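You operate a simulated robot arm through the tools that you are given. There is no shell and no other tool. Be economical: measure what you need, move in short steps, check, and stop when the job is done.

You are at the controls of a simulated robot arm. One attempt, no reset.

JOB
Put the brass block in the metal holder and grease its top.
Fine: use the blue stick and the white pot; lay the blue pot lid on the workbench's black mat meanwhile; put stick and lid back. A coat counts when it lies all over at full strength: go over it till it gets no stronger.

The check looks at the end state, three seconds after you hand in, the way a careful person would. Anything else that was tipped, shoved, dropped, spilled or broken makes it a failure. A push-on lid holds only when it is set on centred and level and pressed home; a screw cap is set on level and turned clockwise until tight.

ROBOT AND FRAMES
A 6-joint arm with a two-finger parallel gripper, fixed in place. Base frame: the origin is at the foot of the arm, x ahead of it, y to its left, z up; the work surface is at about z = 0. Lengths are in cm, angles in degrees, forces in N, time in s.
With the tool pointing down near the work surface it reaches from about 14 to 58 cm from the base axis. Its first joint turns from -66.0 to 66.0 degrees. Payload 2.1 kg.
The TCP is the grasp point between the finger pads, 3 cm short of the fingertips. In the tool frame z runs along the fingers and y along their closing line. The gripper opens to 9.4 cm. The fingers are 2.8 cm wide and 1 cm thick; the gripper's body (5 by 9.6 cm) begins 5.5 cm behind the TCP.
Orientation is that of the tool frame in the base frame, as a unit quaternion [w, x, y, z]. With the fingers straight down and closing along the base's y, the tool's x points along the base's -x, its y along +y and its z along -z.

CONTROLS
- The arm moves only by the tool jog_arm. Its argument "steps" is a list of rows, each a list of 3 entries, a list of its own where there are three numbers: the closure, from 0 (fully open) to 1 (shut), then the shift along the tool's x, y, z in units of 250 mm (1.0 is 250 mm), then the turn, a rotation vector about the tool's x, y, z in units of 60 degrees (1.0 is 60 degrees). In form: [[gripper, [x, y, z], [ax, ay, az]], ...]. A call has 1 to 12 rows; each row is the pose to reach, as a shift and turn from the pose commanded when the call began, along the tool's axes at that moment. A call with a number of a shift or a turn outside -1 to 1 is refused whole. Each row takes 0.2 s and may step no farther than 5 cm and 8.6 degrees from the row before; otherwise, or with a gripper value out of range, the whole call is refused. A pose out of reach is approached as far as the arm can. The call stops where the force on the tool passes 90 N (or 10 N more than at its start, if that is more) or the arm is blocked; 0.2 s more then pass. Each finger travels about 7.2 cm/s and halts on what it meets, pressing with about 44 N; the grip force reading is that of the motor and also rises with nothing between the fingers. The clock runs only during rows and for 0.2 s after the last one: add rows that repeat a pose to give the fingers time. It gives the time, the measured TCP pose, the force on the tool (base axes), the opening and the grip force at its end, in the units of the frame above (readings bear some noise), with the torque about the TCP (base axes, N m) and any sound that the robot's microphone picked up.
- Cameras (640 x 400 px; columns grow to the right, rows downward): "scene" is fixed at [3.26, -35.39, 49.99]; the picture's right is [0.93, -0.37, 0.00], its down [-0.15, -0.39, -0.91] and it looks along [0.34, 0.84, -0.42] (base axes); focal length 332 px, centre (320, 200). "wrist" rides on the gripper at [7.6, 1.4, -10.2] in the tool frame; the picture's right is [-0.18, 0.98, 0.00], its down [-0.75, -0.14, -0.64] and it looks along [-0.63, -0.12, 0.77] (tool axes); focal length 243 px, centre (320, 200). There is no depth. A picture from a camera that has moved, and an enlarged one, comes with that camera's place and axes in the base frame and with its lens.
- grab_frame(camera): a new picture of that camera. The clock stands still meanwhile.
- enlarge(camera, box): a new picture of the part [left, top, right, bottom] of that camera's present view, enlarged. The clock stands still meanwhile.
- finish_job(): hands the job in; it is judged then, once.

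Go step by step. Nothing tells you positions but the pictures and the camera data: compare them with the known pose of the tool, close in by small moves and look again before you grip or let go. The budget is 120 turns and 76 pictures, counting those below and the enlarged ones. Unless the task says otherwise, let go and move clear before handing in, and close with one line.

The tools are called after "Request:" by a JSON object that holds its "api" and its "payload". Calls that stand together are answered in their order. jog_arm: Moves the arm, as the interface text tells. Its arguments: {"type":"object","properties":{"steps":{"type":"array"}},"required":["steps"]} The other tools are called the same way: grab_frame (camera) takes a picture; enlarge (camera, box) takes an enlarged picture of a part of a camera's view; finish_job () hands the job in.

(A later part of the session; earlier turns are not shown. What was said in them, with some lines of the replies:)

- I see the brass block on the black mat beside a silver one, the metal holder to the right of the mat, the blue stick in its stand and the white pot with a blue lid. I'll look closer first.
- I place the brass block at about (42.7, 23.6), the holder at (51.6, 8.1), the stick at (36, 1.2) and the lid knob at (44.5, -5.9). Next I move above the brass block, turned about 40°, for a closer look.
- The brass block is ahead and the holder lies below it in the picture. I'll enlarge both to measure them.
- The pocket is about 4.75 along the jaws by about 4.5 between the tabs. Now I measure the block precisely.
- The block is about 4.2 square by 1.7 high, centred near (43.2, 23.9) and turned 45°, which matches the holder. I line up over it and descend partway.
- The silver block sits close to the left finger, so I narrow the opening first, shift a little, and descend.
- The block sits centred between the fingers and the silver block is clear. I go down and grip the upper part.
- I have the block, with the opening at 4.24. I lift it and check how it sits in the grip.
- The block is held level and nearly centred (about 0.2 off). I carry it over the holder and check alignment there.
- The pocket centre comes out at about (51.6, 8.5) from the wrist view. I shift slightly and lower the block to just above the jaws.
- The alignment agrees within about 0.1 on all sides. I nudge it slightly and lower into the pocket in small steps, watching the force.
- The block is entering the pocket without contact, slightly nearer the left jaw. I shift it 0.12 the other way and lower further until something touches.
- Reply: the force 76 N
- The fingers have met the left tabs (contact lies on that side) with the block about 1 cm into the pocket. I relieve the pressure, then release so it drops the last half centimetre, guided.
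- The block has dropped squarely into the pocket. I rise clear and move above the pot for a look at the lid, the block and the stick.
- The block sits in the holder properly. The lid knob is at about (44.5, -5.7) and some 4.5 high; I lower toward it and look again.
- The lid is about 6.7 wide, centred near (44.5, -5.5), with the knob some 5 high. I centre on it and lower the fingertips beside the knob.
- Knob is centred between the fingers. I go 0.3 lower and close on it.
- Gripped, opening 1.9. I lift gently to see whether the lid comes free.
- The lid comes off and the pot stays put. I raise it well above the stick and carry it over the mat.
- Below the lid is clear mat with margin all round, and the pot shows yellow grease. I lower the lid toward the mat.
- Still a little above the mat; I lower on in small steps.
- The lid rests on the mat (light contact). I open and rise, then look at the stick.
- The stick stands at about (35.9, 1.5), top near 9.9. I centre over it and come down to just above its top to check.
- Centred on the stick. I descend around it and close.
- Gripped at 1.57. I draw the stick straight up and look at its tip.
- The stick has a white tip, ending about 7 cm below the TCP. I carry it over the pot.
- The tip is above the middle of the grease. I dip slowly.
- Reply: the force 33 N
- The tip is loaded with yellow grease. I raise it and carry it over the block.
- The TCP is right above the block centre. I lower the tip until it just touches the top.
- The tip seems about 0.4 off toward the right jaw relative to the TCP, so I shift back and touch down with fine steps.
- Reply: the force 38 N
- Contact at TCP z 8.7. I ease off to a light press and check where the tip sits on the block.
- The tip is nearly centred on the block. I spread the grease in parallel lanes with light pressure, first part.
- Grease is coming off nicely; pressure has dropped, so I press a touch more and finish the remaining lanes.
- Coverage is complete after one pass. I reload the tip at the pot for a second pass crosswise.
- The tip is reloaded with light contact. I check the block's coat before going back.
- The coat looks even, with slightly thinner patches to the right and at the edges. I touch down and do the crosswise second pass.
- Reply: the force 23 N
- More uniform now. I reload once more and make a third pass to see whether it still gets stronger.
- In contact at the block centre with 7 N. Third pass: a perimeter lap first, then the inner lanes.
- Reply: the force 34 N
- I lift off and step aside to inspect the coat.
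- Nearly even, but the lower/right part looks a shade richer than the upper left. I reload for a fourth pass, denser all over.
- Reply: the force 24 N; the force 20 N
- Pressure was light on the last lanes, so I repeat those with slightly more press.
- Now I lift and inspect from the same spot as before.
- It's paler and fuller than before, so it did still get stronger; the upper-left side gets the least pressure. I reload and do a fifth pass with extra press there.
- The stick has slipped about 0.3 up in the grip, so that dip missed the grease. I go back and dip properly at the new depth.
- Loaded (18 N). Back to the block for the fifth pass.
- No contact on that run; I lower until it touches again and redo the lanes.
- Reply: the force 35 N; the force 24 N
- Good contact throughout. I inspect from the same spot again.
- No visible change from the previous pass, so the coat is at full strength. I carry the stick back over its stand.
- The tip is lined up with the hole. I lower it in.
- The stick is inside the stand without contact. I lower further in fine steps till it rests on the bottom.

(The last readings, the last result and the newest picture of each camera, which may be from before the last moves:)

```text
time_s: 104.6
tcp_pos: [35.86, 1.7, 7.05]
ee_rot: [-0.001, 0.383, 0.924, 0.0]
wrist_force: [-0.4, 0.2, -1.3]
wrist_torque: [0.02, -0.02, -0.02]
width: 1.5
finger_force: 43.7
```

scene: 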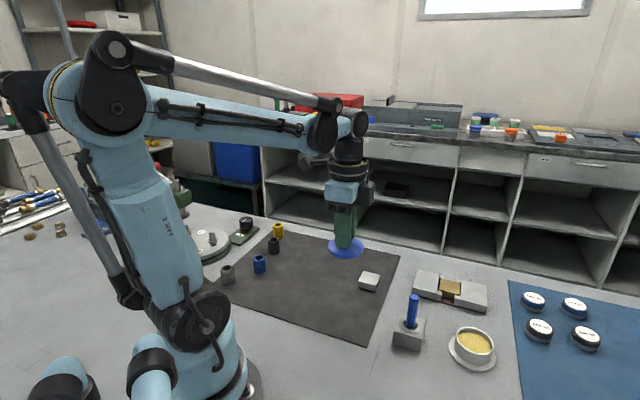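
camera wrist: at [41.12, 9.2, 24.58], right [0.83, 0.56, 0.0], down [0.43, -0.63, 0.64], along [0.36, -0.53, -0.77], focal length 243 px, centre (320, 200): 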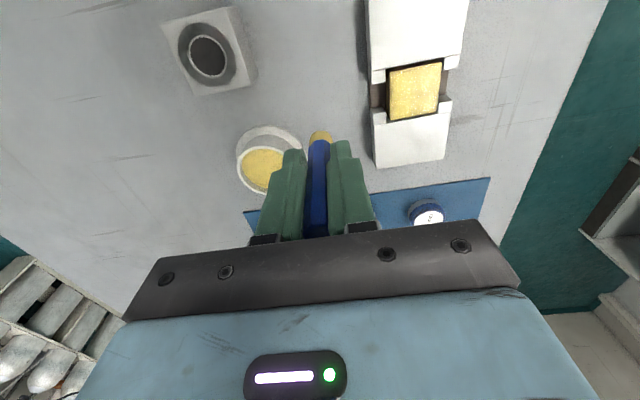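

Request:
{"api": "jog_arm", "payload": {"steps": [[0.9, [0, 0, 0.004], [0, 0, 0]], [0.9, [0, 0, 0.008], [0, 0, 0]], [0.9, [0, 0, 0.008], [0, 0, 0]]]}}

```text
time_s: 105.4
tcp_pos: [35.82, 1.65, 6.86]
ee_rot: [0.0, 0.383, 0.924, 0.0]
wrist_force: [0.0, 1.2, -0.8]
wrist_torque: [0.01, 0.04, 0.0]
width: 1.48
finger_force: 44.2
```

Within a few millimetres of the bottom; one more small step and I open.

Request:
{"api": "jog_arm", "payload": {"steps": [[0.9, [0, 0, 0.004], [0, 0, 0]], [0.9, [0, 0, 0.007], [0, 0, 0]], [0.9, [0, 0, 0.007], [0, 0, 0]]]}}

```text
time_s: 106.2
tcp_pos: [35.73, 1.65, 6.59]
ee_rot: [0.0, 0.382, 0.924, 0.0]
wrist_force: [0.0, 0.0, 0.2]
wrist_torque: [0.02, -0.02, -0.01]
width: 1.5
finger_force: 44.0
```

Request:
{"api": "jog_arm", "payload": {"steps": [[0.8, [0, 0, 0], [0, 0, 0]], [0.7, [0, 0, 0], [0, 0, 0]], [0.55, [0, 0, 0], [0, 0, 0]], [0.5, [0, 0, 0], [0, 0, 0]], [0.5, [0, 0, -0.1], [0, 0, 0]], [0.5, [0, 0, -0.28], [0, 0, 0]], [0.5, [0, 0, -0.46], [0, 0, 0]], [0.5, [0, 0, -0.46], [0, 0, 0]]]}}

Request:
{"api": "enlarge", "payload": {"camera": "scene", "box": [310, 240, 520, 380]}}

```text
time_s: 108.0
tcp_pos: [35.87, 1.81, 18.16]
ee_rot: [0.0, 0.383, 0.924, 0.0]
wrist_force: [0.1, 0.3, 0.5]
wrist_torque: [-0.02, 0.0, -0.05]
width: 4.7
finger_force: 0.1
```

```text
2.86 times, centred on (415, 310) of scene
camera zoom: at [3.26, -35.39, 49.99], right [0.93, -0.37, 0.0], down [-0.15, -0.39, -0.91], along [0.34, 0.84, -0.42], focal length 949 px, centre (49, -114)
```

zoom: 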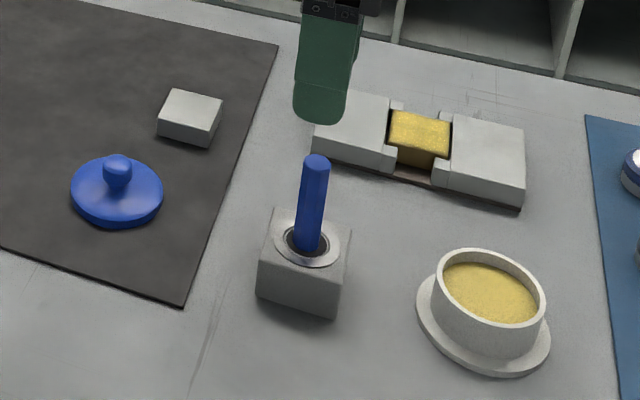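

The stick is back in its stand. Next I go back above the lid.

Request:
{"api": "jog_arm", "payload": {"steps": [[0.4, [0.18, 0.03, 0], [0, 0, 0]], [0.4, [0.36, 0.06, 0], [0, 0, 0]], [0.4, [0.542, 0.09, 0], [0, 0, 0]], [0.4, [0.542, 0.09, 0.15], [0, 0, 0]], [0.4, [0.542, 0.09, 0.3], [0, 0, 0]], [0.4, [0.542, 0.09, 0.366], [0, 0, 0]], [0.4, [0.542, 0.09, 0.366], [0, 0, 0]]]}}

Request:
{"api": "enlarge", "payload": {"camera": "wrist", "box": [220, 80, 412, 200]}}

```text
time_s: 109.6
tcp_pos: [27.81, 12.85, 8.77]
ee_rot: [0.001, 0.383, 0.924, 0.0]
wrist_force: [0.3, 1.1, -0.4]
wrist_torque: [-0.02, -0.02, 0.02]
width: 5.65
finger_force: 0.1
```

```text
3.33 times, centred on (316, 140) of wrist
camera zoom: at [23.46, 19.23, 18.95], right [0.83, 0.56, 0.0], down [0.43, -0.63, 0.64], along [0.36, -0.53, -0.77], focal length 809 px, centre (333, 400)
```

zoom: 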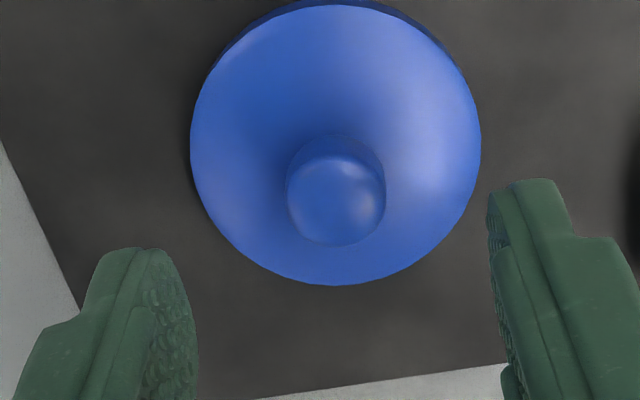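

Lid right below. I descend to the earlier grip height and close on the knob.

Request:
{"api": "jog_arm", "payload": {"steps": [[0.4, [0, 0, 0.08], [0, 0, 0]], [0.4, [0, 0, 0.14], [0, 0, 0]], [0.4, [0, 0, 0.161], [0, 0, 0]], [0.6, [0, 0, 0.161], [0, 0, 0]], [0.8, [0, 0, 0.161], [0, 0, 0]], [0.9, [0, 0, 0.161], [0, 0, 0]], [0.9, [0, 0, 0.161], [0, 0, 0]]]}}

```text
time_s: 111.2
tcp_pos: [27.7, 12.81, 4.88]
ee_rot: [0.0, 0.383, 0.924, -0.001]
wrist_force: [-0.5, 0.8, -0.1]
wrist_torque: [0.03, 0.01, 0.02]
width: 1.89
finger_force: 44.1
```

Gripped as before. I lift high and carry the lid back over the pot.

Request:
{"api": "jog_arm", "payload": {"steps": [[0.9, [0, 0, -0.19], [0, 0, 0]], [0.9, [0, 0, -0.38], [0, 0, 0]], [0.9, [0, 0, -0.57], [0, 0, 0]], [0.9, [-0.17, -0.01, -0.58], [0, 0, 0]], [0.9, [-0.34, -0.02, -0.58], [0, 0, 0]], [0.9, [-0.51, -0.03, -0.58], [0, 0, 0]], [0.9, [-0.68, -0.04, -0.58], [0, 0, 0]], [0.9, [-0.85, -0.045, -0.58], [0, 0, 0]], [0.9, [-0.99, -0.05, -0.58], [0, 0, 0]], [0.9, [-0.99, -0.05, -0.4], [0, 0, 0]], [0.9, [-0.99, -0.05, -0.22], [0, 0, 0]], [0.9, [-0.99, -0.05, -0.2], [0, 0, 0]]]}}

Request:
{"api": "enlarge", "payload": {"camera": "wrist", "box": [220, 80, 412, 200]}}

Request:
{"api": "enlarge", "payload": {"camera": "scene", "box": [428, 280, 524, 380]}}

```text
time_s: 113.8
tcp_pos: [44.2, -5.45, 9.79]
ee_rot: [0.001, 0.383, 0.924, -0.001]
wrist_force: [0.8, 0.2, -1.8]
wrist_torque: [0.0, -0.03, -0.04]
width: 1.85
finger_force: 44.0
```

```text
3.33 times, centred on (316, 140) of wrist
camera zoom: at [39.89, 0.87, 20.06], right [0.83, 0.56, 0.0], down [0.43, -0.63, 0.64], along [0.36, -0.53, -0.77], focal length 809 px, centre (333, 400)
```

zoom: 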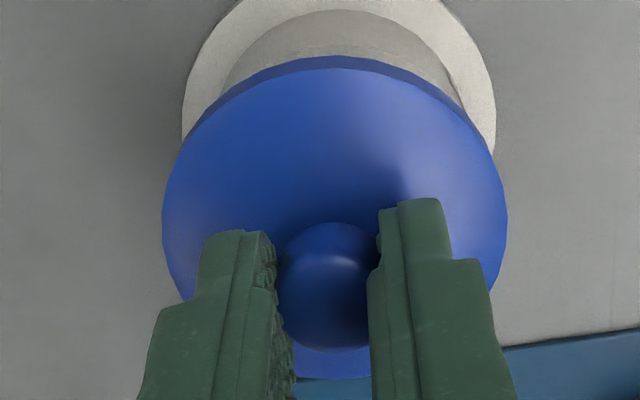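

```text
4.00 times, centred on (476, 330) of scene
camera zoom: at [3.26, -35.39, 49.99], right [0.93, -0.37, 0.0], down [-0.15, -0.39, -0.91], along [0.34, 0.84, -0.42], focal length 1329 px, centre (-304, -320)
```

zoom: 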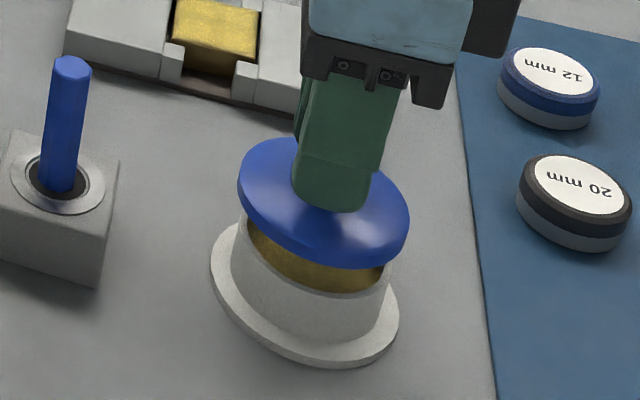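

The lid is centred over the pot, which hasn't moved. I lower it until it meets the rim.

Request:
{"api": "jog_arm", "payload": {"steps": [[0.9, [0, 0, 0.04], [0, 0, 0]], [0.9, [0, 0, 0.08], [0, 0, 0]], [0.9, [0, 0, 0.1], [0, 0, 0]], [0.9, [0, 0, 0.106], [0, 0, 0]], [0.9, [0, 0, 0.106], [0, 0, 0]]]}}

Request:
{"api": "enlarge", "payload": {"camera": "scene", "box": [428, 280, 524, 380]}}

```text
time_s: 115.0
tcp_pos: [44.35, -5.62, 7.28]
ee_rot: [0.0, 0.382, 0.924, 0.0]
wrist_force: [0.1, -1.4, 0.4]
wrist_torque: [-0.04, 0.0, -0.04]
width: 1.83
finger_force: 43.9
```

```text
4.00 times, centred on (476, 330) of scene
camera zoom: at [3.26, -35.39, 49.99], right [0.93, -0.37, 0.0], down [-0.15, -0.39, -0.91], along [0.34, 0.84, -0.42], focal length 1329 px, centre (-304, -320)
```

zoom: 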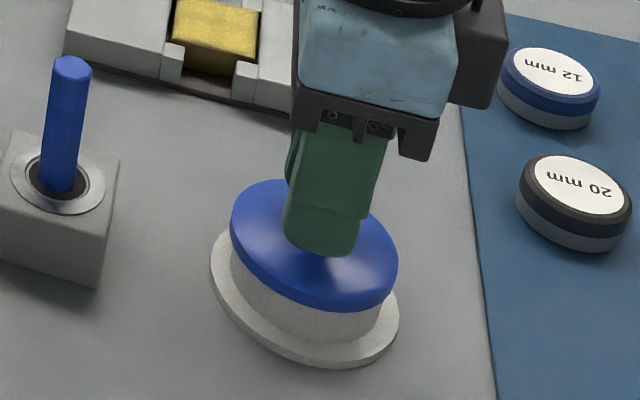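

Nearly seated, level and centred. I press down in fine steps.

Request:
{"api": "jog_arm", "payload": {"steps": [[0.9, [0, 0, 0.004], [0, 0, 0]], [0.9, [0, 0, 0.008], [0, 0, 0]], [0.9, [0, 0, 0.012], [0, 0, 0]], [0.9, [0, 0, 0.014], [0, 0, 0]], [0.9, [0, 0, 0.014], [0, 0, 0]]]}}

```text
time_s: 116.2
tcp_pos: [44.4, -5.45, 6.94]
ee_rot: [0.001, 0.382, 0.924, -0.001]
wrist_force: [-1.0, -4.3, 26.0]
wrist_torque: [-0.18, 0.15, 0.02]
width: 1.88
finger_force: 44.6
```

Request:
{"api": "jog_arm", "payload": {"steps": [[0.9, [0, 0, 0.003], [0, 0, 0]], [0.9, [0, 0, 0.006], [0, 0, 0]], [0.9, [0, 0, 0.008], [0, 0, 0]], [0.9, [0, 0, 0.008], [0, 0, 0]]]}}

Request:
{"api": "enlarge", "payload": {"camera": "scene", "box": [428, 280, 524, 380]}}

```text
time_s: 117.2
tcp_pos: [44.32, -5.53, 6.75]
ee_rot: [0.0, 0.383, 0.924, 0.0]
wrist_force: [-1.8, -2.9, 22.5]
wrist_torque: [-0.21, 0.21, -0.02]
width: 1.87
finger_force: 44.0
```

```text
4.00 times, centred on (476, 330) of scene
camera zoom: at [3.25, -35.39, 49.99], right [0.93, -0.37, 0.0], down [-0.15, -0.39, -0.91], along [0.34, 0.84, -0.42], focal length 1329 px, centre (-304, -320)
```

zoom: 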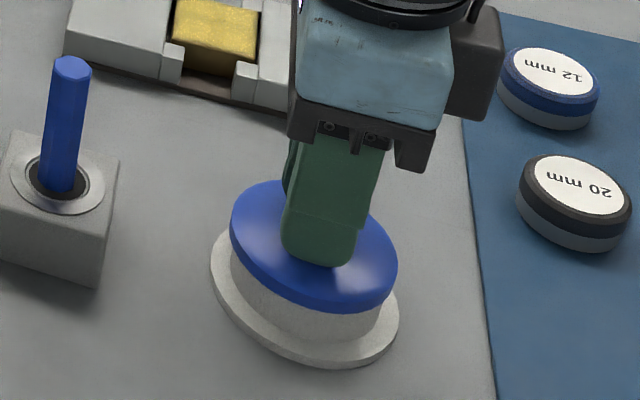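

The lid looks back at its original height; the fingers now slip on the knob. To be sure it's home, I release, close the fingers and press on top of the knob.

Request:
{"api": "jog_arm", "payload": {"steps": [[0.7, [0, 0, -0.006], [0, 0, 0]], [0.5, [0, 0, -0.006], [0, 0, 0]], [0.5, [0, 0, -0.006], [0, 0, 0]], [0.5, [0, 0, -0.1], [0, 0, 0]], [0.5, [0, 0, -0.2], [0, 0, 0]], [0.8, [0, 0, -0.2], [0, 0, 0]], [1, [0, 0, -0.2], [0, 0, 0]], [1, [0, 0, -0.2], [0, 0, 0]], [1, [0, 0, -0.2], [0, 0, 0]]]}}

Request:
{"api": "enlarge", "payload": {"camera": "scene", "box": [428, 280, 524, 380]}}

```text
time_s: 119.2
tcp_pos: [44.38, -5.58, 11.75]
ee_rot: [0.0, 0.382, 0.924, 0.0]
wrist_force: [-0.8, -0.6, 0.1]
wrist_torque: [0.0, 0.02, -0.01]
width: 0.0
finger_force: 33.2
```

```text
4.00 times, centred on (476, 330) of scene
camera zoom: at [3.26, -35.39, 49.99], right [0.93, -0.37, 0.0], down [-0.15, -0.39, -0.91], along [0.34, 0.84, -0.42], focal length 1329 px, centre (-304, -320)
```

zoom: 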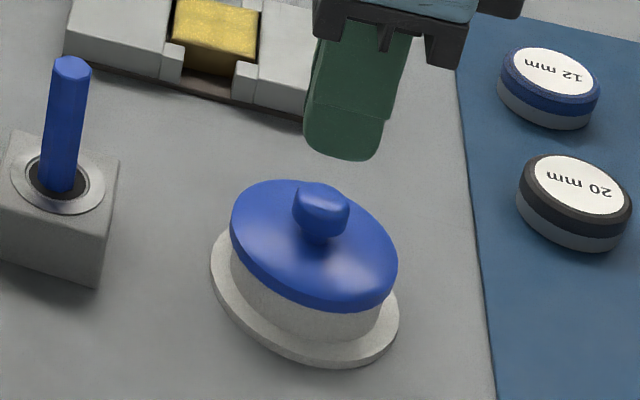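

Request:
{"api": "jog_arm", "payload": {"steps": [[1, [0, 0, 0.06], [0, 0, 0]], [1, [0, 0, 0.1], [0, 0, 0]], [1, [0, 0, 0.108], [0, 0, 0]], [1, [0, 0, 0.114], [0, 0, 0]], [1, [0, 0, 0.12], [0, 0, 0]], [1, [0, 0, 0.125], [0, 0, 0]], [1, [0, 0, 0.125], [0, 0, 0]]]}}

```text
time_s: 120.8
tcp_pos: [44.42, -5.51, 8.76]
ee_rot: [-0.001, 0.382, 0.924, 0.0]
wrist_force: [-3.1, -2.3, 30.7]
wrist_torque: [-0.09, 0.05, 0.02]
width: 0.0
finger_force: 32.5
```

Contact at 31 N on the knob top; I press up to roughly 70 N.

Request:
{"api": "jog_arm", "payload": {"steps": [[1, [0, 0, 0.003], [0, 0, 0]], [1, [0, 0, 0.006], [0, 0, 0]], [1, [0, 0, 0.007], [0, 0, 0]], [1, [0, 0, 0.007], [0, 0, 0]]]}}

```text
time_s: 121.8
tcp_pos: [44.39, -5.47, 8.71]
ee_rot: [0.0, 0.383, 0.924, 0.0]
wrist_force: [-5.1, -1.9, 74.3]
wrist_torque: [-0.11, 0.12, -0.06]
width: 0.0
finger_force: 32.5
```

The lid takes 74 N without giving, so it's home. I rise clear and take a final look.

Request:
{"api": "jog_arm", "payload": {"steps": [[1, [0, 0, -0.05], [0, 0, 0]], [1, [0, 0, -0.2], [0, 0, 0]], [0.6, [0, 0, -0.38], [0, 0, 0]], [0.3, [0.15, 0, -0.5], [0, 0, 0]], [0.3, [0.3, 0, -0.6], [0, 0, 0]], [0.3, [0.3, 0, -0.6], [0, 0, 0]]]}}

Request:
{"api": "enlarge", "payload": {"camera": "scene", "box": [310, 240, 520, 380]}}

Request:
{"api": "grab_frame", "payload": {"camera": "wrist"}}

```text
time_s: 123.2
tcp_pos: [39.05, -0.04, 23.81]
ee_rot: [0.0, 0.382, 0.924, 0.0]
wrist_force: [-0.1, -0.2, 0.5]
wrist_torque: [0.04, 0.0, 0.02]
width: 6.55
finger_force: 0.1
```

```text
2.86 times, centred on (415, 310) of scene
camera zoom: at [3.26, -35.39, 49.99], right [0.93, -0.37, 0.0], down [-0.15, -0.39, -0.91], along [0.34, 0.84, -0.42], focal length 949 px, centre (49, -114)
```

zoom: 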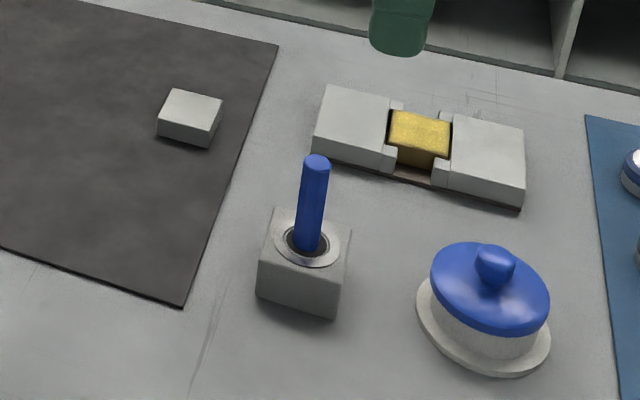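

```text
3 pictures are left
camera wrist: at [34.65, 6.38, 33.85], right [0.83, 0.56, 0.0], down [0.43, -0.63, 0.64], along [0.36, -0.53, -0.77], focal length 243 px, centre (320, 200)
```

wrist: 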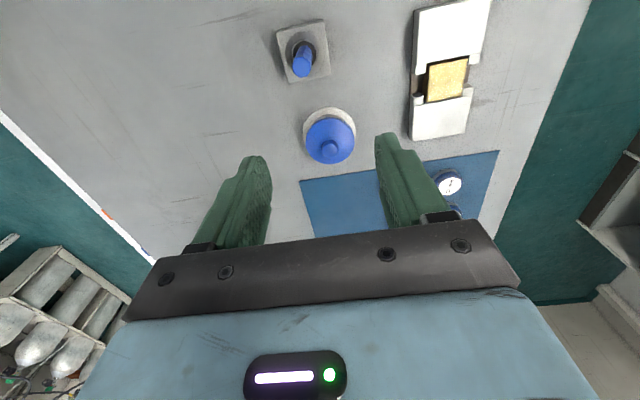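

The coated block sits in the holder, the stick is in its stand, the lid is level on the pot, and nothing else has moved. I'm handing in.

Request:
{"api": "finish_job", "payload": {}}

```text
The job is handed in.
```

The brass block is in the metal holder with its top greased all over, and the blue stick and pot lid are back in place. I stopped greasing after the fifth pass, when the coat looked no stronger.
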